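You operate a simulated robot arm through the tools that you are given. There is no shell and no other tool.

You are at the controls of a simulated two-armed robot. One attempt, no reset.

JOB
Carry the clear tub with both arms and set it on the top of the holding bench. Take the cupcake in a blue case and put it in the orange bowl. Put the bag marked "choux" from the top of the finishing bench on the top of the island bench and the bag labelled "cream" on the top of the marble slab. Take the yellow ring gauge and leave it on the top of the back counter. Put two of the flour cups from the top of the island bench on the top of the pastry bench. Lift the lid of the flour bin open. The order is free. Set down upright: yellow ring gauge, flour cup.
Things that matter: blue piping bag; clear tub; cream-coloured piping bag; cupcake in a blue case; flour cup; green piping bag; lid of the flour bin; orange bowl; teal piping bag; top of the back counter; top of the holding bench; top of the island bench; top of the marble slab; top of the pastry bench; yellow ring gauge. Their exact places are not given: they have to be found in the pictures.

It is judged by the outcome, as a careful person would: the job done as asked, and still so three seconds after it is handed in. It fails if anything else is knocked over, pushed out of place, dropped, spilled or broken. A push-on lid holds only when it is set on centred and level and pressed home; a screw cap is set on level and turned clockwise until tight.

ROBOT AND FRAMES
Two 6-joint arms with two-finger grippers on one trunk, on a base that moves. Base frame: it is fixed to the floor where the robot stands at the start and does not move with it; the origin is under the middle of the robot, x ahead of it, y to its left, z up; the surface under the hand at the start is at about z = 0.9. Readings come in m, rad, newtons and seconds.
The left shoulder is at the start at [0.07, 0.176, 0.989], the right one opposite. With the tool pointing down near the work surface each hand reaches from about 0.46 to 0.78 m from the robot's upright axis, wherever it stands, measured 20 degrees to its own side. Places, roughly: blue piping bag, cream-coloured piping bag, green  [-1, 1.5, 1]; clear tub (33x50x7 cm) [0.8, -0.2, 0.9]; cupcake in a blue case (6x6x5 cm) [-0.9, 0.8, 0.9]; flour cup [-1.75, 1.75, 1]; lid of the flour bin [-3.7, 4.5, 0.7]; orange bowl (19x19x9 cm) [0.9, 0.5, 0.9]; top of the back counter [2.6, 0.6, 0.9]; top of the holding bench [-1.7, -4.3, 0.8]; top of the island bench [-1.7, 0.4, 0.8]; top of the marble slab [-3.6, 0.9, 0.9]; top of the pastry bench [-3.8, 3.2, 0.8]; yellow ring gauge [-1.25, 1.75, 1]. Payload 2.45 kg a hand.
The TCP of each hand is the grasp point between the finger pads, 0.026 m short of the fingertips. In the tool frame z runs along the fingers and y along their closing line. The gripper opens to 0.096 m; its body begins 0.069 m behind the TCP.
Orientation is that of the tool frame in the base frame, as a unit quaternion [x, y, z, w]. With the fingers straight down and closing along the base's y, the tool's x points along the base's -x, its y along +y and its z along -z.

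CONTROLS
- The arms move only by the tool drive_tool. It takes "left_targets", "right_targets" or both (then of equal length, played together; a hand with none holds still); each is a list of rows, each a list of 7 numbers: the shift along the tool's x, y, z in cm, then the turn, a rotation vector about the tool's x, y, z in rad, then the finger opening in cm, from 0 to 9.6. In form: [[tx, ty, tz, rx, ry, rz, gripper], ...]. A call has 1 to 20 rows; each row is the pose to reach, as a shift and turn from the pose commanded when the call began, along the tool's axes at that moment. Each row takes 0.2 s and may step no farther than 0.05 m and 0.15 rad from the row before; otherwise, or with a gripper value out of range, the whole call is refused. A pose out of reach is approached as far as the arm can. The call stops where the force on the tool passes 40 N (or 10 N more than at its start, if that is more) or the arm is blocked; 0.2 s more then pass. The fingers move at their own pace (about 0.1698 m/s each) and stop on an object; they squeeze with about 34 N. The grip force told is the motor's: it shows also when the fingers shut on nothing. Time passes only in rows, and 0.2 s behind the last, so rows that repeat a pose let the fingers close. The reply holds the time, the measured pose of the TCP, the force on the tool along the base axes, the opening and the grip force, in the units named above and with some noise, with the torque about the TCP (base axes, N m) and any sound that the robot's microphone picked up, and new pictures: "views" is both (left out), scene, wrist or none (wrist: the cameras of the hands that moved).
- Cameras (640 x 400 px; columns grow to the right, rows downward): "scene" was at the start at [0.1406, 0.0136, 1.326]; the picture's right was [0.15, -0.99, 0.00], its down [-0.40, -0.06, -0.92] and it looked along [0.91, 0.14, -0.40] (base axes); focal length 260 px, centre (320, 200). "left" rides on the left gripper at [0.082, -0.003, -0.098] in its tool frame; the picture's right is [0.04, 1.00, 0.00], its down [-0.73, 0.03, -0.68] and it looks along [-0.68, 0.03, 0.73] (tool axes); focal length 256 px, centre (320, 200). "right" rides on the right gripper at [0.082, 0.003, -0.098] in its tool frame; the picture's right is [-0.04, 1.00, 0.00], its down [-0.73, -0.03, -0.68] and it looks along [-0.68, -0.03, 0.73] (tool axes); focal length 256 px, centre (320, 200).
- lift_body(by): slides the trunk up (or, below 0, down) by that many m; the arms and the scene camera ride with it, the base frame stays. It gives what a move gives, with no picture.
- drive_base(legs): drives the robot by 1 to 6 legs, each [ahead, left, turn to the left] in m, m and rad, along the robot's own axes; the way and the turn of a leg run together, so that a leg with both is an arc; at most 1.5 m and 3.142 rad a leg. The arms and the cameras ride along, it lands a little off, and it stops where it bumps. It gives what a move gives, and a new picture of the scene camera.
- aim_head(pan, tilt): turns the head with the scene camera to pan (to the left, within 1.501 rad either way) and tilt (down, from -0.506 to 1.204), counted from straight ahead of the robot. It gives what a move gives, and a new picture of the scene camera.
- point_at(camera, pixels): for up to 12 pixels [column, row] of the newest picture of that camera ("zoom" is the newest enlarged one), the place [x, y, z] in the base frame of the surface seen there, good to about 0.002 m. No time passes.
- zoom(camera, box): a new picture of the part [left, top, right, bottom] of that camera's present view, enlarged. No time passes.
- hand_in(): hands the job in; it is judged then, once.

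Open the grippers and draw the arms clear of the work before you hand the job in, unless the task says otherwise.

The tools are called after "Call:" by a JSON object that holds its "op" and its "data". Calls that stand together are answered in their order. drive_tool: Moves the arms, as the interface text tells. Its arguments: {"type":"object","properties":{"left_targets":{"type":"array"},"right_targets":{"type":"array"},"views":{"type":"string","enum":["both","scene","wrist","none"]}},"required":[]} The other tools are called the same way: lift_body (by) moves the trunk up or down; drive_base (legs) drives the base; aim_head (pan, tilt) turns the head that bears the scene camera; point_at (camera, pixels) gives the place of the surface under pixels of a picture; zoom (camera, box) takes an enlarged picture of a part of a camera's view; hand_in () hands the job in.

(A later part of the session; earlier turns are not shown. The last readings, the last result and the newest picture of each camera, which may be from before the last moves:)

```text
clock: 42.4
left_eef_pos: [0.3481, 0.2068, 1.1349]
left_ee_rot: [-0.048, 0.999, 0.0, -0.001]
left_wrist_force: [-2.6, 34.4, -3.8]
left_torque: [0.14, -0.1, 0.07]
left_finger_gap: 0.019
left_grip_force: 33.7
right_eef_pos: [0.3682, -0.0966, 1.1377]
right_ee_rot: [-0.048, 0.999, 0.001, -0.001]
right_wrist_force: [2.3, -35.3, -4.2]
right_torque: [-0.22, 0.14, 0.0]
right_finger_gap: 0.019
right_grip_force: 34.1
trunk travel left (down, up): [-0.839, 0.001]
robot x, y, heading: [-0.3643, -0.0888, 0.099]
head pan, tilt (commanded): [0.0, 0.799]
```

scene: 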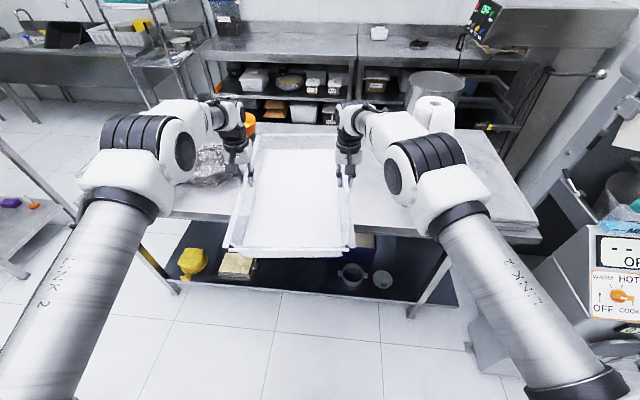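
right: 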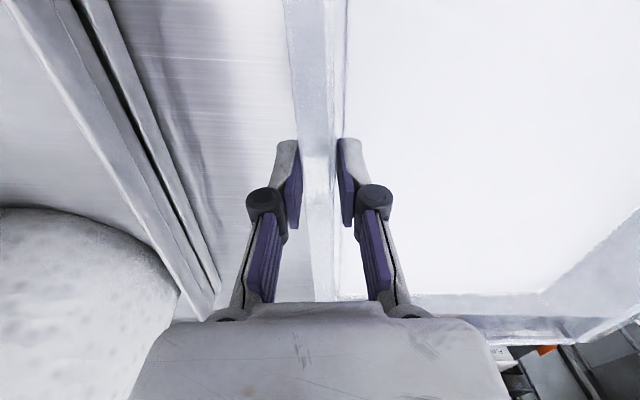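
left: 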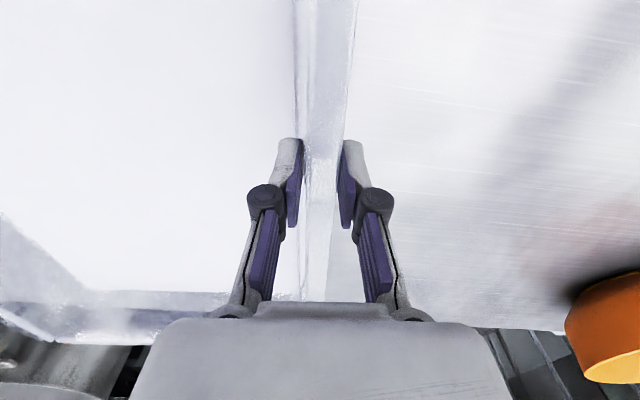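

2 mm flipped the side force to −35 N, so I go back 1 mm, then check behind before turning.

Call:
{"op": "drive_tool", "data": {"right_targets": [[0, -0.1, 0, 0, 0, 0, 0], [0, -0.1, 0, 0, 0, 0, 0], [0, -0.1, 0, 0, 0, 0, 0], [0, -0.1, 0, 0, 0, 0, 0]], "views": "none"}}

Call:
{"op": "aim_head", "data": {"pan": -1.5, "tilt": 0.6}}

Call:
{"op": "point_at", "data": {"camera": "scene", "pixels": [[300, 200], [200, 250], [400, 100], [500, 250], [560, 200], [320, 60]]}}

```text
clock: 43.4
left_eef_pos: [0.3456, 0.2076, 1.1359]
left_ee_rot: [-0.047, 0.999, 0.0, 0.0]
left_wrist_force: [1.7, -8.0, -2.7]
left_torque: [-0.62, -0.28, 0.17]
left_finger_gap: 0.0189
left_grip_force: 34.3
right_eef_pos: [0.3682, -0.0957, 1.138]
right_ee_rot: [-0.048, 0.999, -0.001, 0.0]
right_wrist_force: [-1.1, 7.4, -2.8]
right_torque: [0.58, 0.27, 0.04]
right_finger_gap: 0.0192
right_grip_force: 33.8
trunk travel left (down, up): [-0.839, 0.001]
robot x, y, heading: [-0.3597, -0.0861, 0.096]
head pan, tilt (commanded): [0.0, 0.799]
```

```text
clock: 45.0
left_eef_pos: [0.347, 0.2077, 1.1363]
left_ee_rot: [-0.048, 0.999, 0.0, -0.001]
left_wrist_force: [2.3, -14.5, -3.7]
left_torque: [-0.75, -0.13, 0.15]
left_finger_gap: 0.019
left_grip_force: 33.8
right_eef_pos: [0.3693, -0.0961, 1.1372]
right_ee_rot: [-0.048, 0.999, 0.0, 0.001]
right_wrist_force: [-2.3, 16.3, -3.0]
right_torque: [0.68, 0.16, 0.11]
right_finger_gap: 0.0192
right_grip_force: 33.7
trunk travel left (down, up): [-0.839, 0.001]
robot x, y, heading: [-0.3611, -0.0871, 0.097]
head pan, tilt (commanded): [-1.499, 0.6]
```

scene: 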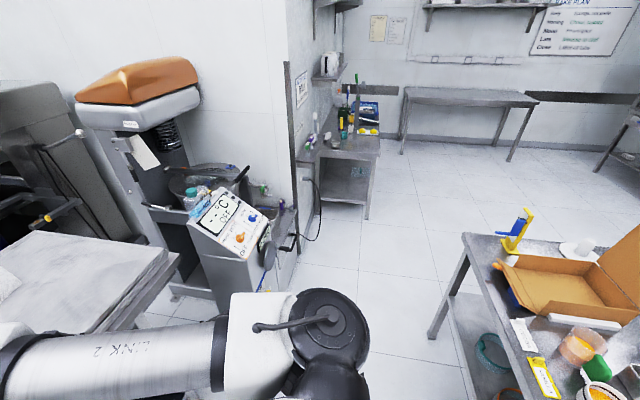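

```text
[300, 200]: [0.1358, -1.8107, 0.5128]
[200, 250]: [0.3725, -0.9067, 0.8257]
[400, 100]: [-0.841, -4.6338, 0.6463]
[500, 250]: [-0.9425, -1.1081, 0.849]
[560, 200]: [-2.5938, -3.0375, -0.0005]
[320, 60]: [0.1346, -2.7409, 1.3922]
```

The island bench corner is at (-0.94,-1.11) and dispenser ~1.1 m away, outside the tub's sweep (~1.0 m). I turn right in place in two legs.

Call:
{"op": "drive_base", "data": {"legs": [[0, 0, -0.83]]}}

Call:
{"op": "aim_head", "data": {"pan": -0.3, "tilt": 0.6}}

```text
clock: 47.5
left_eef_pos: [0.3441, -0.389, 1.1367]
left_ee_rot: [0.344, 0.939, 0.001, -0.002]
left_wrist_force: [-15.7, -18.7, -2.8]
left_torque: [-0.64, 0.65, 0.11]
left_finger_gap: 0.0191
left_grip_force: 33.9
right_eef_pos: [0.1412, -0.6167, 1.1395]
right_ee_rot: [0.345, 0.939, 0.0, 0.0]
right_wrist_force: [15.2, 17.4, -3.0]
right_torque: [0.64, -0.51, 0.0]
right_finger_gap: 0.0187
right_grip_force: 33.5
trunk travel left (down, up): [-0.839, 0.001]
robot x, y, heading: [-0.3612, -0.0864, -0.7]
head pan, tilt (commanded): [-1.499, 0.6]
```

scene: 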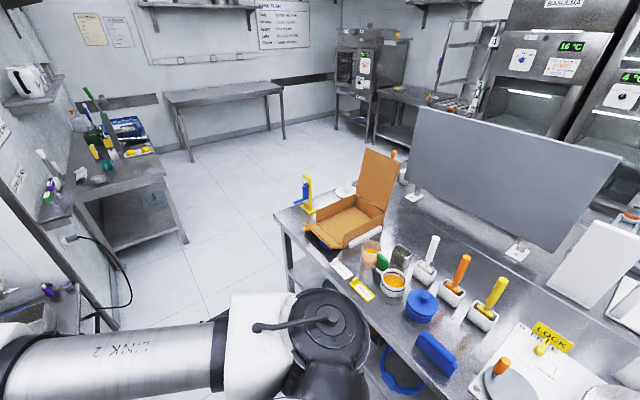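

```text
clock: 48.9
left_eef_pos: [0.3429, -0.3903, 1.1361]
left_ee_rot: [0.345, 0.939, 0.001, 0.0]
left_wrist_force: [-0.2, -1.5, -3.2]
left_torque: [-0.35, 0.39, 0.12]
left_finger_gap: 0.0192
left_grip_force: 34.1
right_eef_pos: [0.1419, -0.6186, 1.1383]
right_ee_rot: [0.344, 0.939, 0.0, 0.0]
right_wrist_force: [1.5, 1.6, -3.5]
right_torque: [0.34, -0.29, 0.03]
right_finger_gap: 0.0187
right_grip_force: 34.0
trunk travel left (down, up): [-0.839, 0.001]
robot x, y, heading: [-0.3582, -0.0923, -0.7]
head pan, tilt (commanded): [-0.3, 0.6]
```

scene: 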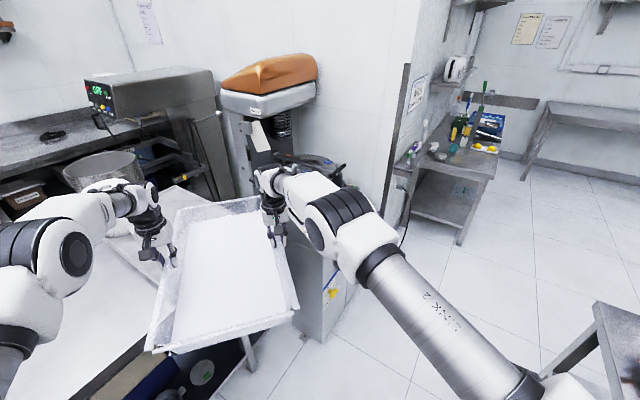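

Half-way turned; tub level and clear of the dispenser. I continue the turn to face −y.

Call:
{"op": "drive_base", "data": {"legs": [[0, 0, -0.87]]}}

Call:
{"op": "aim_head", "data": {"pan": 0.0, "tilt": 0.6}}

Call:
{"op": "point_at", "data": {"camera": "scene", "pixels": [[100, 200], [200, 180], [150, 250], [450, 300], [500, 250], [520, 200], [400, 60], [450, 100], [300, 100], [320, 330], [560, 180], [350, 50]]}}

```text
clock: 51.5
left_eef_pos: [-0.1402, -0.8237, 1.1365]
left_ee_rot: [0.71, 0.704, 0.0, -0.001]
left_wrist_force: [-3.1, 0.6, -3.1]
left_torque: [-0.02, 0.51, 0.12]
left_finger_gap: 0.0193
left_grip_force: 33.4
right_eef_pos: [-0.4447, -0.8151, 1.1382]
right_ee_rot: [0.71, 0.704, 0.0, 0.001]
right_wrist_force: [1.6, 0.7, -3.2]
right_torque: [0.08, -0.51, 0.03]
right_finger_gap: 0.0186
right_grip_force: 33.7
trunk travel left (down, up): [-0.839, 0.001]
robot x, y, heading: [-0.3659, -0.0852, -1.579]
head pan, tilt (commanded): [-0.3, 0.6]
```

scene: 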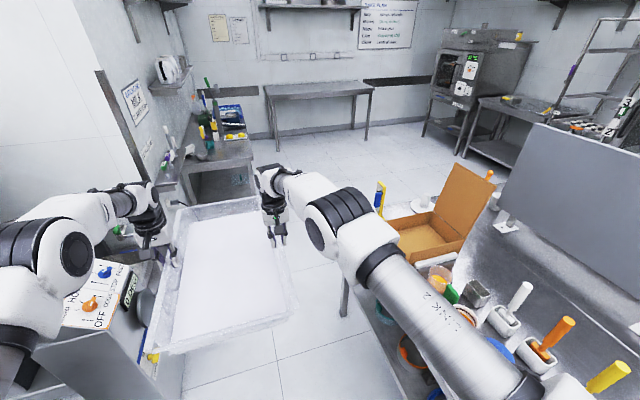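

```text
clock: 52.4
left_eef_pos: [-0.1404, -0.8248, 1.1362]
left_ee_rot: [0.71, 0.704, 0.0, -0.001]
left_wrist_force: [-0.4, -0.1, -3.1]
left_torque: [0.1, 0.51, 0.13]
left_finger_gap: 0.0192
left_grip_force: 33.7
right_eef_pos: [-0.4462, -0.8145, 1.1393]
right_ee_rot: [0.71, 0.704, 0.0, 0.0]
right_wrist_force: [-1.0, -0.2, -3.7]
right_torque: [-0.02, -0.44, -0.01]
right_finger_gap: 0.0187
right_grip_force: 33.5
trunk travel left (down, up): [-0.839, 0.001]
robot x, y, heading: [-0.3636, -0.089, -1.582]
head pan, tilt (commanded): [0.0, 0.6]
```

scene: 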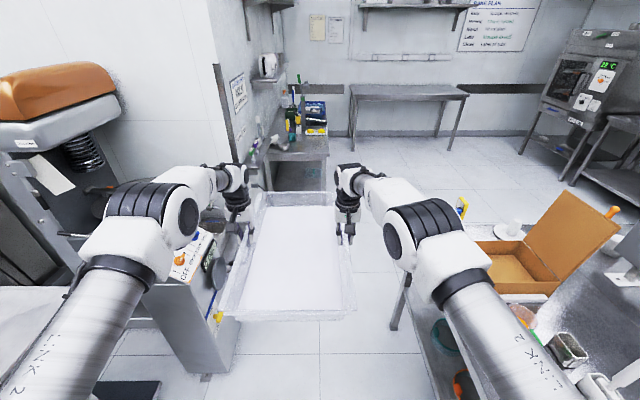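

```text
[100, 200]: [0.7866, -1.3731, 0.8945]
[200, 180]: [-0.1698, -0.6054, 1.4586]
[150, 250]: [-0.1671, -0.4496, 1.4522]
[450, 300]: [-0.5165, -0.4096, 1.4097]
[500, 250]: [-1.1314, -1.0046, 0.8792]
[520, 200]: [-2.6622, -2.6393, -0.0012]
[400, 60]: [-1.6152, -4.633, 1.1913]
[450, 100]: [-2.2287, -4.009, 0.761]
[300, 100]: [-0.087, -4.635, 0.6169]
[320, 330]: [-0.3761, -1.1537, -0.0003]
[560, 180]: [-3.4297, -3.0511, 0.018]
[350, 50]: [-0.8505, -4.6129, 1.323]
```

Facing −y. I check the dispenser knob (215,270), tap (217,317) and the bench corner at (405,272) before advancing.

Call:
{"op": "point_at", "data": {"camera": "scene", "pixels": [[215, 272], [217, 317], [205, 372], [400, 325], [180, 260], [240, 240], [326, 150], [275, 190], [320, 180], [330, 160], [500, 285], [420, 290]]}}

Call:
{"op": "zoom", "data": {"camera": "scene", "box": [140, 60, 420, 380]}}

```text
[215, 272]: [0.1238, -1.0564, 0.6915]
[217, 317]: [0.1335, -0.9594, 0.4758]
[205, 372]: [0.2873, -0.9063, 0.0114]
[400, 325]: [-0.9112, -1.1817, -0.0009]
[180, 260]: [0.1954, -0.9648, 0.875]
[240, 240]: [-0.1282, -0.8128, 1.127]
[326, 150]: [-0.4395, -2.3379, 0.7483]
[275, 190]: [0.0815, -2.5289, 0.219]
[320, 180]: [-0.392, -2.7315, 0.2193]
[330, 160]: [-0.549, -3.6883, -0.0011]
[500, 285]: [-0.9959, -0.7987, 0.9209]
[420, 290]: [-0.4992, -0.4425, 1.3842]
```

```text
1.25 times, centred on (280, 220) of scene
```

zoom: 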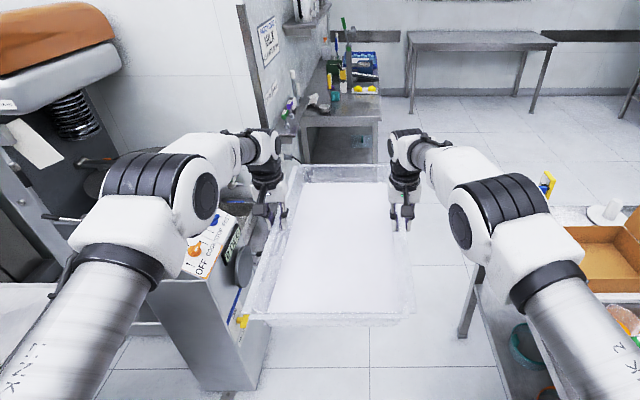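

The side bench corner is at (-0.44,-2.34), the island corner at (-0.85,-1.15). I'll advance to y≈-1.15, then turn to face south-west before passing between them.

Call:
{"op": "drive_base", "data": {"legs": [[0.55, -0.03, 0], [0.5, -0.03, 0]]}}

```text
clock: 58.0
left_eef_pos: [-0.1729, -1.8572, 1.1369]
left_ee_rot: [0.7, 0.714, 0.0, 0.0]
left_wrist_force: [0.0, -0.8, -3.4]
left_torque: [0.01, 0.46, 0.12]
left_finger_gap: 0.0189
left_grip_force: 34.1
right_eef_pos: [-0.4769, -1.8559, 1.1396]
right_ee_rot: [0.7, 0.714, -0.001, 0.0]
right_wrist_force: [-0.4, 0.7, -3.8]
right_torque: [0.07, -0.43, 0.02]
right_finger_gap: 0.0189
right_grip_force: 33.9
trunk travel left (down, up): [-0.839, 0.001]
robot x, y, heading: [-0.4101, -1.1275, -1.552]
head pan, tilt (commanded): [0.0, 0.6]
```

scene: 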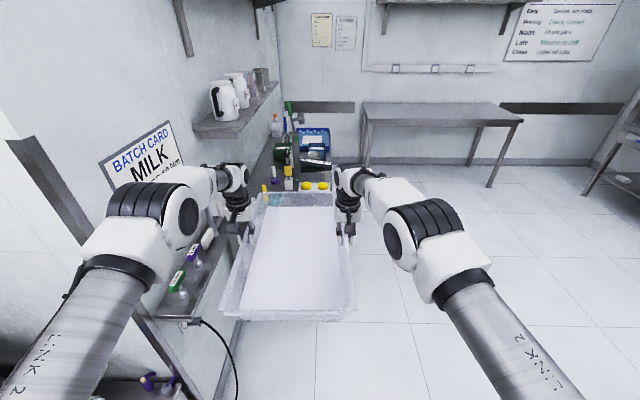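

The tub is close to the side bench on the left but clear. I turn right by 0.8 rad, swinging the tub away from it.

Call:
{"op": "drive_base", "data": {"legs": [[0, 0, -0.5]]}}

Call:
{"op": "drive_base", "data": {"legs": [[0, 0, -0.35]]}}

```text
clock: 59.8
left_eef_pos: [-0.55, -1.8855, 1.1361]
left_ee_rot: [0.855, 0.518, 0.002, -0.001]
left_wrist_force: [0.4, -0.4, -3.6]
left_torque: [0.16, 0.45, 0.07]
left_finger_gap: 0.0189
left_grip_force: 34.0
right_eef_pos: [-0.8174, -1.7387, 1.1382]
right_ee_rot: [0.855, 0.518, 0.0, 0.0]
right_wrist_force: [-0.3, 0.7, -4.0]
right_torque: [-0.1, -0.4, -0.02]
right_finger_gap: 0.0188
right_grip_force: 34.4
trunk travel left (down, up): [-0.839, 0.001]
robot x, y, heading: [-0.4115, -1.1282, -2.052]
head pan, tilt (commanded): [0.0, 0.6]
```

scene: 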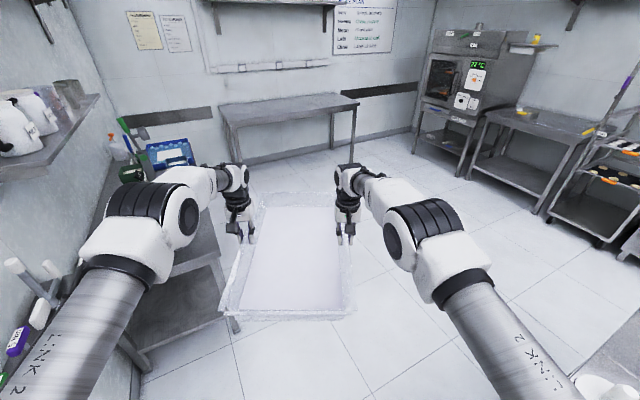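

```text
clock: 61.3
left_eef_pos: [-0.8007, -1.7926, 1.1366]
left_ee_rot: [0.932, 0.362, 0.0, -0.001]
left_wrist_force: [-0.3, -0.4, -3.4]
left_torque: [0.37, 0.37, 0.08]
left_finger_gap: 0.0189
left_grip_force: 33.4
right_eef_pos: [-0.9998, -1.5644, 1.1384]
right_ee_rot: [0.932, 0.363, 0.0, 0.0]
right_wrist_force: [0.4, 0.6, -3.9]
right_torque: [-0.23, -0.33, -0.03]
right_finger_gap: 0.0188
right_grip_force: 33.8
trunk travel left (down, up): [-0.839, 0.001]
robot x, y, heading: [-0.4142, -1.1363, -2.404]
head pan, tilt (commanded): [0.0, 0.6]
```

scene: 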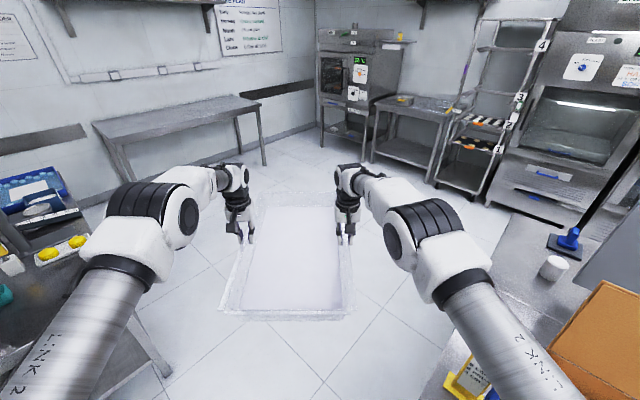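

I check the side bench extents on the left (its leg near (162,370)) and the island corner on the right before moving diagonally.

Call:
{"op": "point_at", "data": {"camera": "scene", "pixels": [[163, 372], [100, 265], [60, 300], [30, 350], [80, 320], [470, 380], [430, 395], [245, 130], [265, 165], [100, 130]]}}

```text
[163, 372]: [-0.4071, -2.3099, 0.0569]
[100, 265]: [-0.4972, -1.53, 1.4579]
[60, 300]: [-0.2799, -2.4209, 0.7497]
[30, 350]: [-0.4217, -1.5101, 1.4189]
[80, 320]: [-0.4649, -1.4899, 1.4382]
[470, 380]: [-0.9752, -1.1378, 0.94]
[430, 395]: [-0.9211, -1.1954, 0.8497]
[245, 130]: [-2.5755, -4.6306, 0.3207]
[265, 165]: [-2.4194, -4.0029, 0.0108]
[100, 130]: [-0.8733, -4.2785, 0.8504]
```

Clearances of ~0.5 m on both sides along a diagonal. I move 0.3 m toward −y first, then diagonally to about (-1.6,-3.0).

Call:
{"op": "drive_base", "data": {"legs": [[0.2, 0.22, 0], [0.965, 0.178, 0]]}}

Call:
{"op": "drive_base", "data": {"legs": [[0.8, 0.15, 0], [0, 0, 0.83]]}}

```text
clock: 68.2
left_eef_pos: [-1.4059, -2.8852, 1.1363]
left_ee_rot: [0.932, 0.361, 0.0, 0.0]
left_wrist_force: [0.1, -1.1, -3.6]
left_torque: [0.37, 0.3, 0.08]
left_finger_gap: 0.0191
left_grip_force: 33.9
right_eef_pos: [-1.6046, -2.6558, 1.1385]
right_ee_rot: [0.932, 0.362, 0.0, 0.0]
right_wrist_force: [-1.1, 0.8, -2.8]
right_torque: [-0.28, -0.27, 0.02]
right_finger_gap: 0.0187
right_grip_force: 33.7
trunk travel left (down, up): [-0.839, 0.001]
robot x, y, heading: [-1.0187, -2.2221, -2.408]
head pan, tilt (commanded): [0.0, 0.6]
```

scene: 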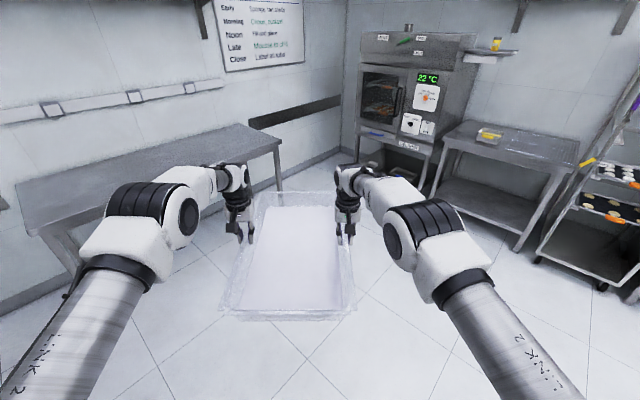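

```text
clock: 74.7
left_eef_pos: [-1.267, -3.6127, 1.1368]
left_ee_rot: [0.703, 0.711, 0.001, -0.001]
left_wrist_force: [1.0, -0.9, -3.0]
left_torque: [0.1, 0.44, 0.07]
left_finger_gap: 0.019
left_grip_force: 33.8
right_eef_pos: [-1.5714, -3.6081, 1.1388]
right_ee_rot: [0.702, 0.713, 0.001, 0.001]
right_wrist_force: [-1.0, 0.4, -3.2]
right_torque: [-0.02, -0.4, 0.02]
right_finger_gap: 0.0189
right_grip_force: 34.4
trunk travel left (down, up): [-0.839, 0.001]
robot x, y, heading: [-1.5025, -2.8819, -1.557]
head pan, tilt (commanded): [0.0, 0.6]
```

scene: 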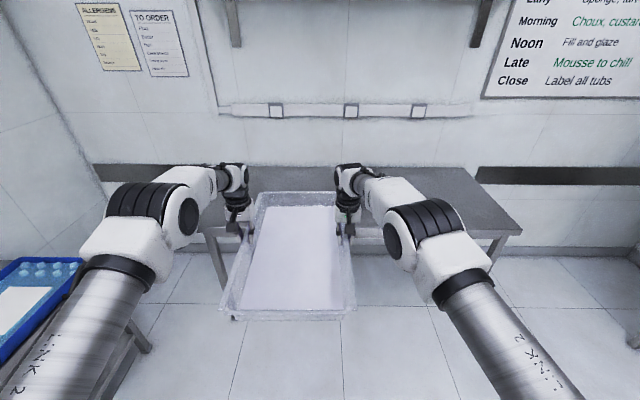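

Facing the holding bench, which is empty. I measure the bench front edge then approach with the tub above it.

Call:
{"op": "point_at", "data": {"camera": "scene", "pixels": [[470, 180], [480, 236], [510, 232], [400, 242], [430, 200], [215, 240], [380, 246]]}}

Call:
{"op": "drive_base", "data": {"legs": [[0.5, -0.15, -0.013]]}}

```text
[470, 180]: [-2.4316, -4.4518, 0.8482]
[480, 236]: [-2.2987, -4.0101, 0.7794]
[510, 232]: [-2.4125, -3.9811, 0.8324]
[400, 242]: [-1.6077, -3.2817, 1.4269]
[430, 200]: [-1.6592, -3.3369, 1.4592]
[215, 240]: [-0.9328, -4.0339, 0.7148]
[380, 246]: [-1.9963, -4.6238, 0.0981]
```

```text
clock: 77.8
left_eef_pos: [-1.4276, -4.1287, 1.1366]
left_ee_rot: [0.709, 0.706, 0.0, 0.0]
left_wrist_force: [-0.1, 0.1, -3.7]
left_torque: [-0.01, 0.44, 0.1]
left_finger_gap: 0.0189
left_grip_force: 34.1
right_eef_pos: [-1.7301, -4.1208, 1.1385]
right_ee_rot: [0.708, 0.706, 0.0, 0.0]
right_wrist_force: [-0.7, 1.0, -3.2]
right_torque: [0.06, -0.4, -0.04]
right_finger_gap: 0.0187
right_grip_force: 33.7
trunk travel left (down, up): [-0.839, 0.001]
robot x, y, heading: [-1.6515, -3.3945, -1.576]
head pan, tilt (commanded): [0.0, 0.6]
```

scene: 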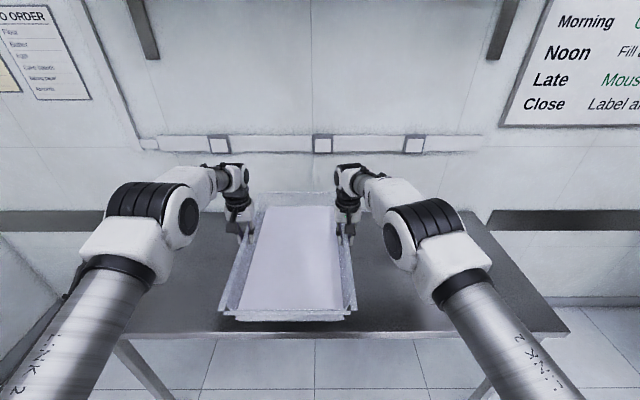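

I move ahead 0.155 m so the tub is centred over the bench depth, then lower with the trunk.

Call:
{"op": "drive_base", "data": {"legs": [[0.155, 0, 0]]}}

Call:
{"op": "point_at", "data": {"camera": "scene", "pixels": [[235, 315], [345, 315], [262, 195], [335, 195], [480, 300], [480, 250], [500, 330], [150, 320], [470, 215]]}}

Call:
{"op": "lift_body", "data": {"by": -0.18}}

```text
clock: 79.2
left_eef_pos: [-1.4283, -4.2845, 1.1375]
left_ee_rot: [0.708, 0.706, -0.002, 0.001]
left_wrist_force: [0.9, -0.6, -2.5]
left_torque: [0.04, 0.49, 0.11]
left_finger_gap: 0.019
left_grip_force: 33.4
right_eef_pos: [-1.731, -4.2755, 1.1398]
right_ee_rot: [0.709, 0.706, -0.001, 0.001]
right_wrist_force: [-0.7, 0.6, -3.4]
right_torque: [-0.01, -0.4, -0.03]
right_finger_gap: 0.0189
right_grip_force: 34.7
trunk travel left (down, up): [-0.839, 0.001]
robot x, y, heading: [-1.6483, -3.5529, -1.574]
head pan, tilt (commanded): [0.0, 0.6]
```

scene: 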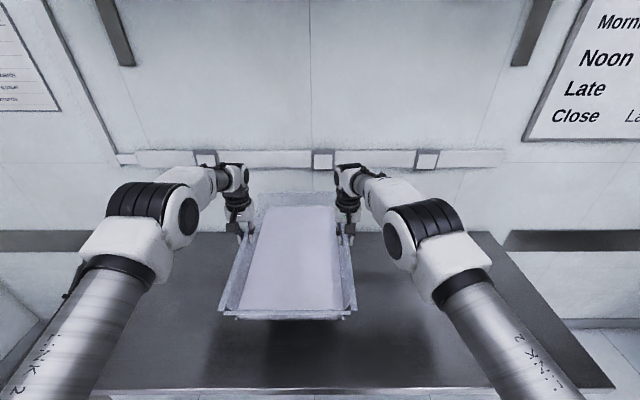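

```text
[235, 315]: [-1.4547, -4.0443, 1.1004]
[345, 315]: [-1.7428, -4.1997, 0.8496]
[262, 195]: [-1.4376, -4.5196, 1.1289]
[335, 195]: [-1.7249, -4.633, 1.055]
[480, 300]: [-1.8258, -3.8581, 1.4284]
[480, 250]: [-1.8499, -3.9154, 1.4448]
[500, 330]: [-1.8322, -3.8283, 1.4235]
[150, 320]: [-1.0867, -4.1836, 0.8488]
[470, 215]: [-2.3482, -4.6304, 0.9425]
```

```text
clock: 81.2
left_eef_pos: [-1.4266, -4.286, 0.956]
left_ee_rot: [0.708, 0.706, 0.001, 0.0]
left_wrist_force: [0.4, 0.2, -3.2]
left_torque: [0.04, 0.43, 0.11]
left_finger_gap: 0.0191
left_grip_force: 34.4
right_eef_pos: [-1.7311, -4.2779, 0.9571]
right_ee_rot: [0.708, 0.706, 0.0, 0.0]
right_wrist_force: [-0.7, 0.0, -3.3]
right_torque: [0.01, -0.43, -0.04]
right_finger_gap: 0.0186
right_grip_force: 34.3
trunk travel left (down, up): [-0.659, 0.181]
robot x, y, heading: [-1.6521, -3.5515, -1.571]
head pan, tilt (commanded): [0.0, 0.6]
```

Bench top is at z≈0.849; the tub bottom should be at ~0.885. I lower another 3 cm, then a little to touch.

Call:
{"op": "lift_body", "data": {"by": -0.03}}

Call:
{"op": "lift_body", "data": {"by": -0.006}}

```text
clock: 81.9
left_eef_pos: [-1.4268, -4.2845, 0.9261]
left_ee_rot: [0.708, 0.706, -0.001, 0.0]
left_wrist_force: [-0.1, -0.9, -2.8]
left_torque: [0.01, 0.48, 0.1]
left_finger_gap: 0.0191
left_grip_force: 33.9
right_eef_pos: [-1.7308, -4.2774, 0.9282]
right_ee_rot: [0.708, 0.707, 0.0, 0.0]
right_wrist_force: [-0.6, 0.6, -3.4]
right_torque: [0.04, -0.44, -0.01]
right_finger_gap: 0.0191
right_grip_force: 33.8
trunk travel left (down, up): [-0.629, 0.211]
robot x, y, heading: [-1.6493, -3.5511, -1.571]
head pan, tilt (commanded): [0.0, 0.6]
```

```text
clock: 82.5
left_eef_pos: [-1.4273, -4.2858, 0.9223]
left_ee_rot: [0.708, 0.706, 0.0, 0.001]
left_wrist_force: [1.1, -1.0, 7.6]
left_torque: [0.06, 0.41, -0.05]
left_finger_gap: 0.0188
left_grip_force: 33.5
right_eef_pos: [-1.733, -4.2777, 0.9221]
right_ee_rot: [0.708, 0.706, 0.0, 0.002]
right_wrist_force: [-0.1, -2.0, -1.7]
right_torque: [-0.16, -0.42, -0.18]
right_finger_gap: 0.0189
right_grip_force: 33.6
trunk travel left (down, up): [-0.623, 0.217]
robot x, y, heading: [-1.6538, -3.5545, -1.577]
head pan, tilt (commanded): [0.0, 0.6]
```

Contact on the left side; I lower the right hand 2 mm and open both hands slowly.

Call:
{"op": "drive_tool", "data": {"left_targets": [[0, 0, 0, 0, 0, 0, 0], [0, 0, 0, 0, 0, 0, 0], [0, 0, 0, 0, 0, 0, 3], [0, 0, 0, 0, 0, 0, 6], [0, 0, 0, 0, 0, 0, 7], [0, 0, 0, 0, 0, 0, 7]], "right_targets": [[0, 0, 0.1, 0, 0, 0, 0], [0, 0, 0.2, 0, 0, 0, 0], [0, 0, 0.2, 0, 0, 0, 3], [0, 0, 0.2, 0, 0, 0, 6], [0, 0, 0.2, 0, 0, 0, 7], [0, 0, 0.2, 0, 0, 0, 7]], "views": "both"}}

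```text
clock: 83.9
left_eef_pos: [-1.4267, -4.285, 0.9215]
left_ee_rot: [0.709, 0.705, 0.0, 0.001]
left_wrist_force: [0.5, -0.4, 0.0]
left_torque: [0.0, -0.02, -0.03]
left_finger_gap: 0.0697
left_grip_force: 0.1
right_eef_pos: [-1.732, -4.2768, 0.9205]
right_ee_rot: [0.708, 0.706, 0.0, 0.001]
right_wrist_force: [1.0, -0.3, -0.3]
right_torque: [0.02, 0.03, 0.01]
right_finger_gap: 0.07
right_grip_force: 0.1
trunk travel left (down, up): [-0.623, 0.217]
robot x, y, heading: [-1.6491, -3.554, -1.575]
head pan, tilt (commanded): [0.0, 0.6]
```

scene: 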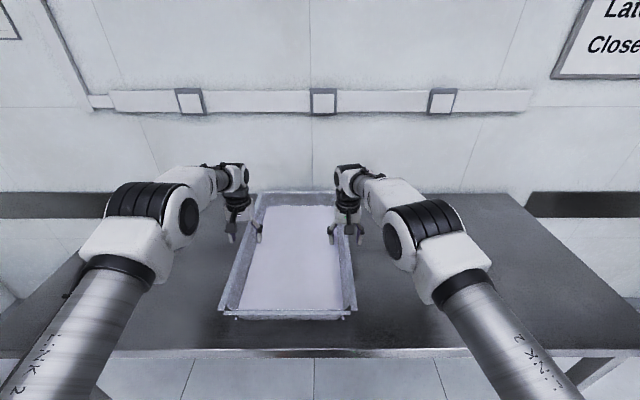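
right: 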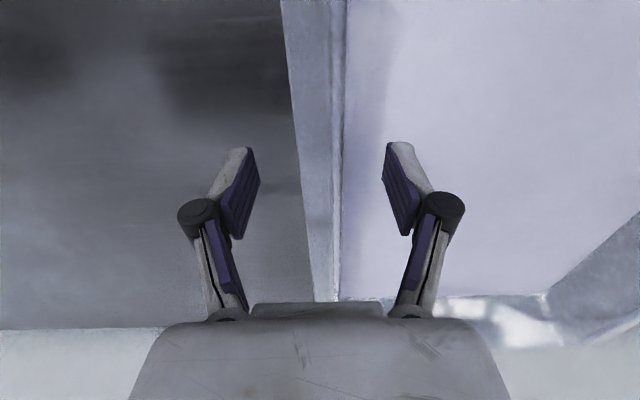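
left: 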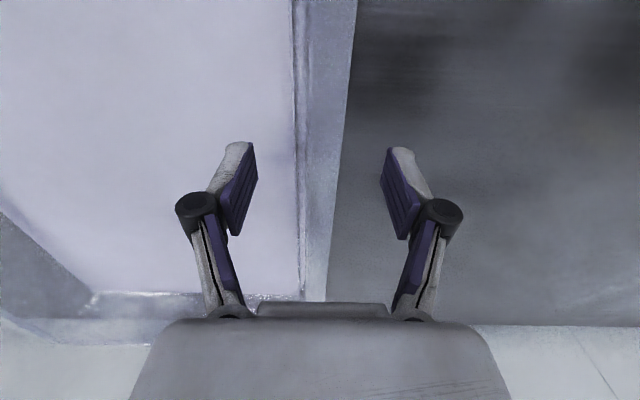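

The tub is released on the bench. I raise the trunk, then draw the hands back.

Call:
{"op": "lift_body", "data": {"by": 0.2}}

Call:
{"op": "drive_base", "data": {"legs": [[-0.5, 0, 0]]}}

Call:
{"op": "drive_tool", "data": {"left_targets": [[4, 0, -1, 0, 0, 0, 7], [8, 0, -2, 0, 0, 0, 7], [12, 0, -3, 0, 0, 0, 7], [16, 0, -4, 0, 0, 0, 7], [20, 0, -5, 0, 0, 0, 7], [23, 0, -6, 0, 0, 0, 7]], "right_targets": [[4, -2.3, -1, 0, 0, 0, 7], [8, -4.6, -2, 0, 0, 0, 7], [12, -6.9, -3, 0, 0, 0, 7], [16, -9.2, -4, 0, 0, 0, 7], [20, -11.5, -5, 0, 0, 0, 7], [23, -13, -6, 0, 0, 0, 7]], "views": "scene"}}

```text
clock: 86.0
left_eef_pos: [-1.4267, -4.2847, 1.1203]
left_ee_rot: [0.708, 0.706, 0.001, 0.0]
left_wrist_force: [-0.3, 0.6, -0.1]
left_torque: [0.02, -0.01, 0.0]
left_finger_gap: 0.0701
left_grip_force: 0.0
right_eef_pos: [-1.7312, -4.2768, 1.1204]
right_ee_rot: [0.708, 0.706, 0.0, -0.001]
right_wrist_force: [0.3, -0.3, -0.4]
right_torque: [0.0, -0.03, -0.01]
right_finger_gap: 0.0698
right_grip_force: 0.1
trunk travel left (down, up): [-0.823, 0.017]
robot x, y, heading: [-1.6538, -3.5534, -1.573]
head pan, tilt (commanded): [0.0, 0.6]
```

```text
clock: 89.0
left_eef_pos: [-1.4217, -3.7717, 1.1202]
left_ee_rot: [0.707, 0.707, 0.001, -0.001]
left_wrist_force: [-0.1, 0.0, -0.1]
left_torque: [0.0, 0.03, 0.0]
left_finger_gap: 0.0701
left_grip_force: 0.1
right_eef_pos: [-1.7266, -3.765, 1.1187]
right_ee_rot: [0.705, 0.709, 0.0, -0.001]
right_wrist_force: [0.5, -0.2, -0.1]
right_torque: [-0.02, -0.02, 0.01]
right_finger_gap: 0.0702
right_grip_force: 0.0
trunk travel left (down, up): [-0.823, 0.017]
robot x, y, heading: [-1.6488, -3.0399, -1.567]
head pan, tilt (commanded): [0.0, 0.6]
```

scene: 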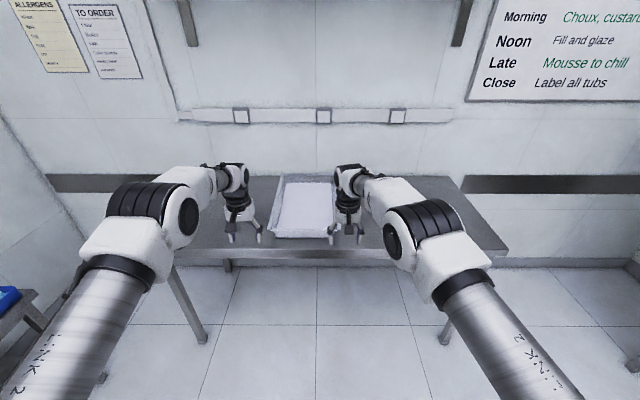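

```text
clock: 90.4
left_eef_pos: [-1.4238, -3.5359, 1.1833]
left_ee_rot: [0.706, 0.709, -0.001, 0.001]
left_wrist_force: [-0.1, -0.1, -0.6]
left_torque: [-0.03, 0.0, -0.01]
left_finger_gap: 0.0701
left_grip_force: 0.0
right_eef_pos: [-1.857, -3.5261, 1.1817]
right_ee_rot: [0.706, 0.709, 0.0, 0.002]
right_wrist_force: [0.3, -1.0, 0.1]
right_torque: [0.02, 0.03, 0.01]
right_finger_gap: 0.0702
right_grip_force: 0.1
trunk travel left (down, up): [-0.823, 0.017]
robot x, y, heading: [-1.6494, -3.0354, -1.565]
head pan, tilt (commanded): [0.0, 0.6]
```

scene: 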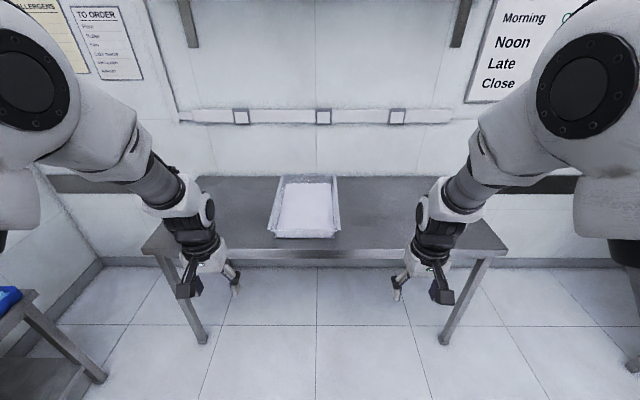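

The tub sits squarely on the holding bench. Now I turn around to survey the rest of the room from this open spot.

Call:
{"op": "drive_base", "data": {"legs": [[0, 0, -1.57], [0, 0, -1.0]]}}

Call:
{"op": "aim_head", "data": {"pan": 0.0, "tilt": 0.25}}

Call:
{"op": "aim_head", "data": {"pan": -0.7, "tilt": 0.25}}

```text
clock: 97.2
left_eef_pos: [-2.1138, -2.7384, 1.1829]
left_ee_rot: [0.877, -0.481, 0.0, 0.001]
left_wrist_force: [-0.3, -0.3, 0.7]
left_torque: [-0.01, 0.0, 0.03]
left_finger_gap: 0.07
left_grip_force: 0.0
right_eef_pos: [-1.7426, -2.5134, 1.181]
right_ee_rot: [0.878, -0.479, 0.0, 0.0]
right_wrist_force: [0.6, -0.3, -0.3]
right_torque: [0.02, -0.04, 0.0]
right_finger_gap: 0.0702
right_grip_force: 0.1
trunk travel left (down, up): [-0.823, 0.017]
robot x, y, heading: [-1.6506, -3.0368, 2.143]
head pan, tilt (commanded): [0.0, 0.6]
```

scene: 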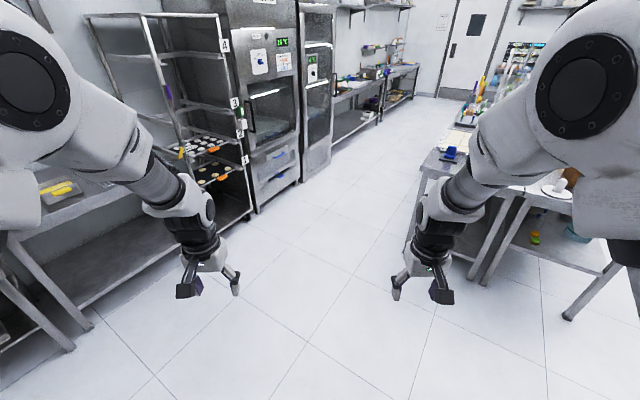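

```text
clock: 98.0
left_eef_pos: [-2.1126, -2.7376, 1.1819]
left_ee_rot: [0.877, -0.48, 0.0, -0.001]
left_wrist_force: [0.0, 0.7, -0.2]
left_torque: [-0.02, 0.02, -0.02]
left_finger_gap: 0.0702
left_grip_force: 0.0
right_eef_pos: [-1.7422, -2.513, 1.1807]
right_ee_rot: [0.878, -0.479, -0.001, 0.001]
right_wrist_force: [0.5, 0.5, -0.9]
right_torque: [-0.01, 0.02, -0.03]
right_finger_gap: 0.0697
right_grip_force: 0.0
trunk travel left (down, up): [-0.823, 0.017]
robot x, y, heading: [-1.6545, -3.0358, 2.144]
head pan, tilt (commanded): [0.0, 0.25]
```

scene: 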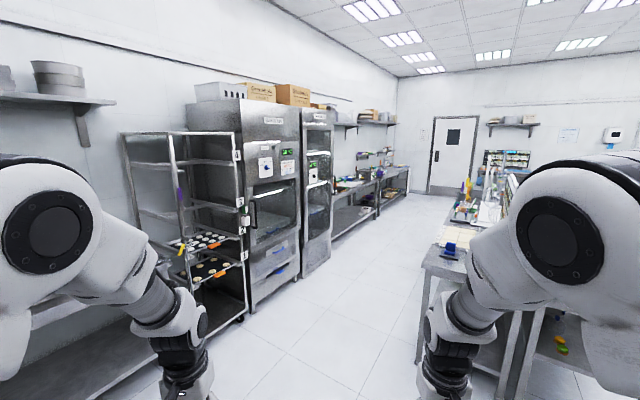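

```text
clock: 99.1
left_eef_pos: [-2.1129, -2.7391, 1.1818]
left_ee_rot: [0.878, -0.479, 0.0, 0.0]
left_wrist_force: [-0.2, -0.3, -0.3]
left_torque: [0.01, 0.0, 0.0]
left_finger_gap: 0.0699
left_grip_force: 0.0
right_eef_pos: [-1.7425, -2.5128, 1.181]
right_ee_rot: [0.878, -0.479, 0.0, -0.001]
right_wrist_force: [-0.6, 0.4, -0.8]
right_torque: [0.01, 0.01, 0.0]
right_finger_gap: 0.0698
right_grip_force: 0.1
trunk travel left (down, up): [-0.823, 0.017]
robot x, y, heading: [-1.6516, -3.0407, 2.143]
head pan, tilt (commanded): [-0.7, 0.25]
```

scene: 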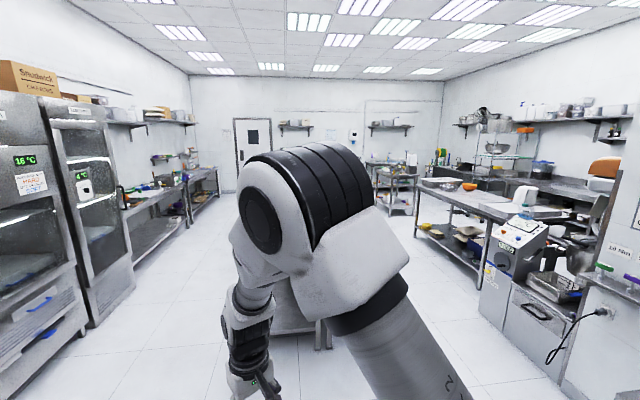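

I need aisle measurements on the west side: I look straight ahead and point at the fridge base, rack, and island legs.

Call:
{"op": "aim_head", "data": {"pan": 0.0, "tilt": 0.4}}

Call:
{"op": "point_at", "data": {"camera": "scene", "pixels": [[243, 280], [254, 262], [330, 215], [380, 165], [418, 320], [500, 345], [300, 330], [360, 200], [420, 225], [445, 200], [330, 150], [405, 145]]}}

```text
clock: 100.2
left_eef_pos: [-2.1135, -2.7382, 1.1827]
left_ee_rot: [0.877, -0.481, -0.001, 0.0]
left_wrist_force: [-0.3, -0.1, 0.3]
left_torque: [0.02, -0.04, -0.03]
left_finger_gap: 0.0699
left_grip_force: 0.0
right_eef_pos: [-1.7422, -2.514, 1.1812]
right_ee_rot: [0.878, -0.479, 0.0, 0.0]
right_wrist_force: [-0.6, 0.7, 0.2]
right_torque: [0.0, -0.01, -0.02]
right_finger_gap: 0.0701
right_grip_force: 0.0
trunk travel left (down, up): [-0.823, 0.017]
robot x, y, heading: [-1.6483, -3.0401, 2.141]
head pan, tilt (commanded): [0.0, 0.4]
```

scene: 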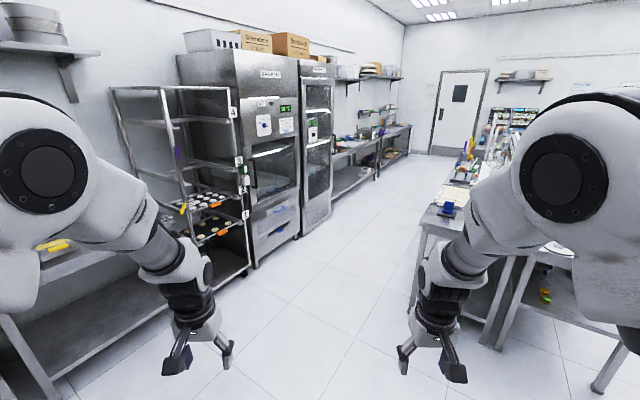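

```text
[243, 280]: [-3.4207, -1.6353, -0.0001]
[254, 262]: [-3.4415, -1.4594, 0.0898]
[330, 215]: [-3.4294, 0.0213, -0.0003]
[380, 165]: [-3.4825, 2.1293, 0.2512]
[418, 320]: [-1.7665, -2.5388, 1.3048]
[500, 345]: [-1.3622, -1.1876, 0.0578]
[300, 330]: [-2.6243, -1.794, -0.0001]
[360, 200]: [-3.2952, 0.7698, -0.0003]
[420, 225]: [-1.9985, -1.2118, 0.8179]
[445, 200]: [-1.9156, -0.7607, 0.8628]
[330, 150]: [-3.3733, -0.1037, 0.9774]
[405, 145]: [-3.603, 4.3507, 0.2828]
```

The west aisle runs between x≈-3.43 and the island's edge x≈-2.0. I turn to face +y and drive to the aisle's middle (x≈-2.7).

Call:
{"op": "drive_base", "data": {"legs": [[0, 0, -0.57], [0.65, 0.53, 0], [0.65, 0.52, 0]]}}

Call:
{"op": "aim_head", "data": {"pan": -0.5, "tilt": 0.4}}

```text
clock: 110.4
left_eef_pos: [-2.9164, -1.1986, 1.1831]
left_ee_rot: [0.712, -0.703, 0.0, 0.0]
left_wrist_force: [0.3, 0.0, -0.6]
left_torque: [0.0, 0.02, 0.02]
left_finger_gap: 0.0699
left_grip_force: 0.1
right_eef_pos: [-2.4824, -1.2049, 1.1809]
right_ee_rot: [0.711, -0.703, -0.001, 0.0]
right_wrist_force: [0.2, -0.2, -0.5]
right_torque: [0.03, 0.03, 0.04]
right_finger_gap: 0.0702
right_grip_force: 0.1
trunk travel left (down, up): [-0.823, 0.017]
robot x, y, heading: [-2.6869, -1.6966, 1.585]
head pan, tilt (commanded): [0.0, 0.4]
```

scene: 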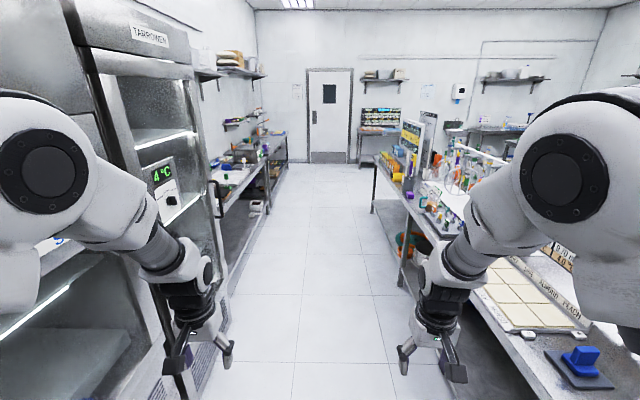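

```text
clock: 111.3
left_eef_pos: [-2.917, -1.1964, 1.1823]
left_ee_rot: [0.711, -0.703, 0.0, 0.0]
left_wrist_force: [-0.8, -0.4, 0.3]
left_torque: [0.04, -0.02, 0.02]
left_finger_gap: 0.0699
left_grip_force: 0.0
right_eef_pos: [-2.4811, -1.2037, 1.1811]
right_ee_rot: [0.712, -0.702, 0.0, 0.0]
right_wrist_force: [0.5, 0.5, 0.3]
right_torque: [0.01, 0.02, -0.02]
right_finger_gap: 0.0701
right_grip_force: 0.1
trunk travel left (down, up): [-0.823, 0.017]
robot x, y, heading: [-2.684, -1.6977, 1.587]
head pan, tilt (commanded): [-0.499, 0.4]
```

scene: 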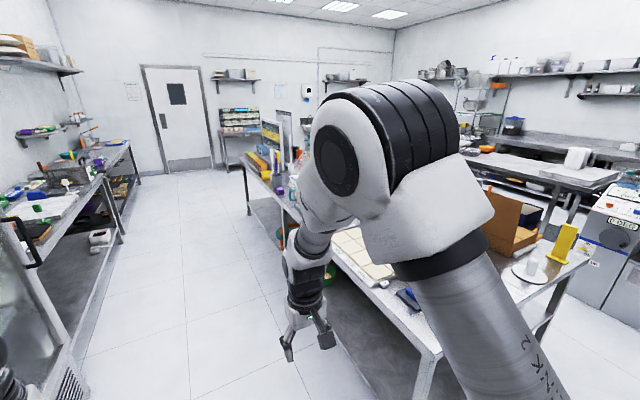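

I check the right elbow's position against the island edge and items.

Call:
{"op": "point_at", "data": {"camera": "scene", "pixels": [[400, 140], [450, 150], [490, 210], [345, 160], [375, 285], [420, 350], [290, 190], [248, 165], [265, 160], [20, 240], [100, 180], [275, 130]]}}

Call:
{"op": "zoom", "data": {"camera": "scene", "box": [180, 90, 340, 260]}}

```text
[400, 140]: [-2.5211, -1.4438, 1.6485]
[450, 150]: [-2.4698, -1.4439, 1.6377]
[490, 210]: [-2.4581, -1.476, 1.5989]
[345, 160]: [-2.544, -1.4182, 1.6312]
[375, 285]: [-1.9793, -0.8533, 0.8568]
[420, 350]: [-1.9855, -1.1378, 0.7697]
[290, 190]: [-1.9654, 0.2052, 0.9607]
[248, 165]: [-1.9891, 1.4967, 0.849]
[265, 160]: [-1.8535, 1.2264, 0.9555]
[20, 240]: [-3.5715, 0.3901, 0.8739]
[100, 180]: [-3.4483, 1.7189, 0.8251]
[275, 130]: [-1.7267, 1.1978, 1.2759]
```

```text
2.35 times, centred on (260, 175) of scene
```

zoom: 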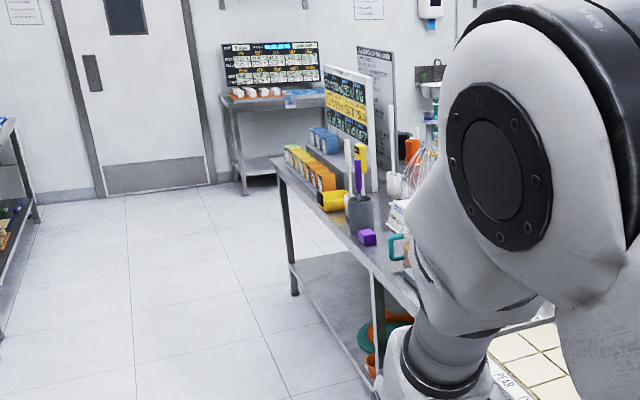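

The arms are narrow (elbow only 0.25 m to the side). Cups stand at the north end of the island bench around (300,165 in the zoom). I drive north along the aisle and look at them.

Call:
{"op": "drive_base", "data": {"legs": [[1.4, 0.05, 0], [1.35, 0.0, 0]]}}

Call:
{"op": "aim_head", "data": {"pan": -0.9, "tilt": 0.5}}

```text
clock: 124.8
left_eef_pos: [-2.8783, 1.602, 1.1831]
left_ee_rot: [-0.688, 0.726, 0.001, 0.0]
left_wrist_force: [0.2, -0.7, -0.2]
left_torque: [0.01, -0.01, 0.02]
left_finger_gap: 0.07
left_grip_force: 0.0
right_eef_pos: [-2.4465, 1.5695, 1.1806]
right_ee_rot: [-0.69, 0.724, 0.0, 0.001]
right_wrist_force: [0.2, -1.0, 0.5]
right_torque: [0.02, -0.02, 0.0]
right_finger_gap: 0.0698
right_grip_force: 0.0
trunk travel left (down, up): [-0.823, 0.017]
robot x, y, heading: [-2.6745, 1.0891, 1.522]
head pan, tilt (commanded): [-0.499, 0.4]
```

scene: 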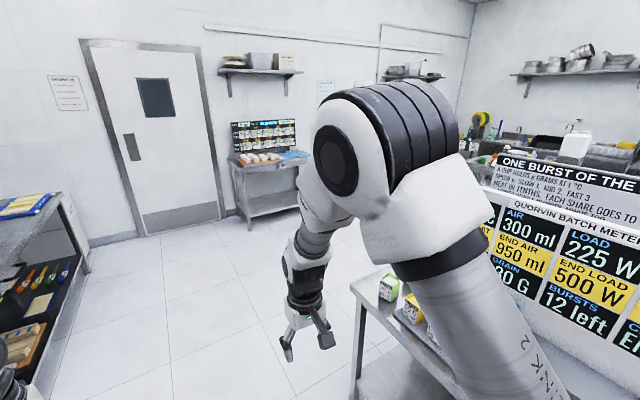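

```text
clock: 125.7
left_eef_pos: [-2.8789, 1.6023, 1.1821]
left_ee_rot: [-0.689, 0.725, 0.0, -0.001]
left_wrist_force: [-0.5, 0.5, 0.1]
left_torque: [-0.03, 0.0, 0.01]
left_finger_gap: 0.0699
left_grip_force: 0.1
right_eef_pos: [-2.4462, 1.5703, 1.1801]
right_ee_rot: [-0.69, 0.724, 0.001, 0.0]
right_wrist_force: [0.2, 0.0, 0.6]
right_torque: [0.0, 0.03, 0.03]
right_finger_gap: 0.0698
right_grip_force: 0.1
trunk travel left (down, up): [-0.823, 0.017]
robot x, y, heading: [-2.6772, 1.0889, 1.52]
head pan, tilt (commanded): [-0.901, 0.499]
```

scene: 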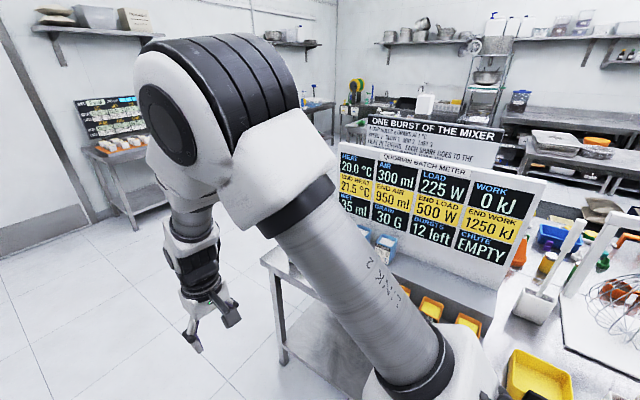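

I turn right to face the island bench squarely (hands reach only to x≈-2.1, clear of the bench edge).

Call:
{"op": "drive_base", "data": {"legs": [[0, 0, -0.8], [0, 0, -0.72]]}}

Call:
{"op": "aim_head", "data": {"pan": 0.35, "tilt": 0.6}}

```text
clock: 130.0
left_eef_pos: [-2.1784, 1.3255, 1.183]
left_ee_rot: [-0.008, 1.0, 0.0, 0.0]
left_wrist_force: [0.6, 0.6, -0.2]
left_torque: [0.04, -0.02, -0.01]
left_finger_gap: 0.0702
left_grip_force: 0.1
right_eef_pos: [-2.1833, 0.8904, 1.1809]
right_ee_rot: [-0.009, 1.0, 0.0, 0.0]
right_wrist_force: [0.3, 0.1, 0.6]
right_torque: [0.0, 0.0, 0.0]
right_finger_gap: 0.0701
right_grip_force: 0.0
trunk travel left (down, up): [-0.823, 0.017]
robot x, y, heading: [-2.6769, 1.0892, 0.019]
head pan, tilt (commanded): [-0.901, 0.499]
```

scene: 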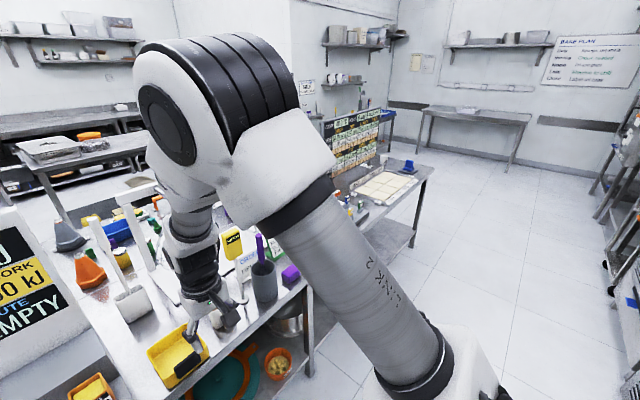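

```text
clock: 131.5
left_eef_pos: [-2.1793, 1.3247, 1.183]
left_ee_rot: [-0.008, 1.0, 0.0, 0.0]
left_wrist_force: [0.7, -1.2, 0.2]
left_torque: [0.0, -0.01, 0.01]
left_finger_gap: 0.0702
left_grip_force: 0.1
right_eef_pos: [-2.1829, 0.8903, 1.1812]
right_ee_rot: [-0.007, 1.0, 0.0, 0.0]
right_wrist_force: [0.4, 0.2, -0.2]
right_torque: [-0.02, -0.01, 0.02]
right_finger_gap: 0.07
right_grip_force: 0.0
trunk travel left (down, up): [-0.823, 0.017]
robot x, y, heading: [-2.6731, 1.0879, 0.018]
head pan, tilt (commanded): [0.351, 0.6]
```

scene: 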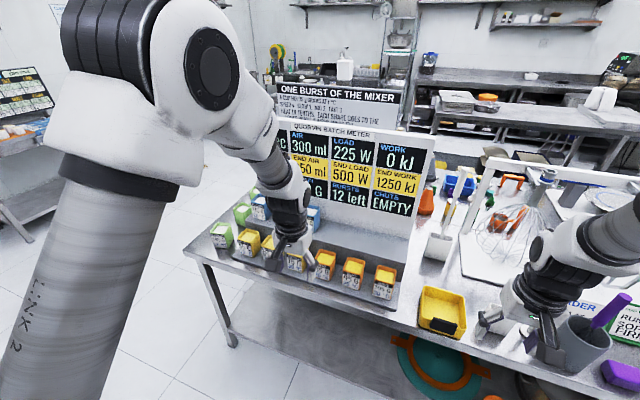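

A rack of coloured cups with labels stands at about (225..385, 225..285). I zoom in on them and measure.

Call:
{"op": "zoom", "data": {"camera": "scene", "box": [200, 180, 410, 310]}}

Call:
{"op": "point_at", "data": {"camera": "scene", "pixels": [[222, 230], [247, 235], [242, 212], [262, 208], [325, 255], [352, 265], [384, 272], [295, 262], [340, 280], [290, 285], [210, 262], [440, 305]]}}

```text
3.05 times, centred on (305, 245) of scene
```

zoom: 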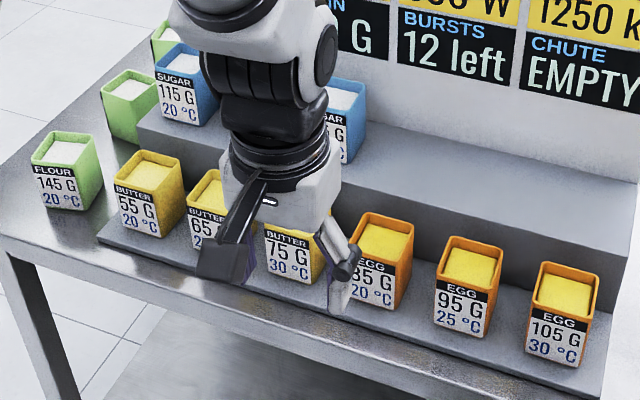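

```text
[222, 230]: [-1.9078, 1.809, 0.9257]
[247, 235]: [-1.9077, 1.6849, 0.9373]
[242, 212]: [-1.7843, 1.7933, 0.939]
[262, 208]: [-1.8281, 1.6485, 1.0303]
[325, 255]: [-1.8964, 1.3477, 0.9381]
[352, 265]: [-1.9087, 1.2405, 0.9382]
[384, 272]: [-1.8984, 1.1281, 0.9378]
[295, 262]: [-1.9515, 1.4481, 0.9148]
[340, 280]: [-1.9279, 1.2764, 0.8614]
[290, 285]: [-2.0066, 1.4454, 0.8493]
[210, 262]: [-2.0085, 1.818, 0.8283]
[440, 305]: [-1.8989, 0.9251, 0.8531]
```

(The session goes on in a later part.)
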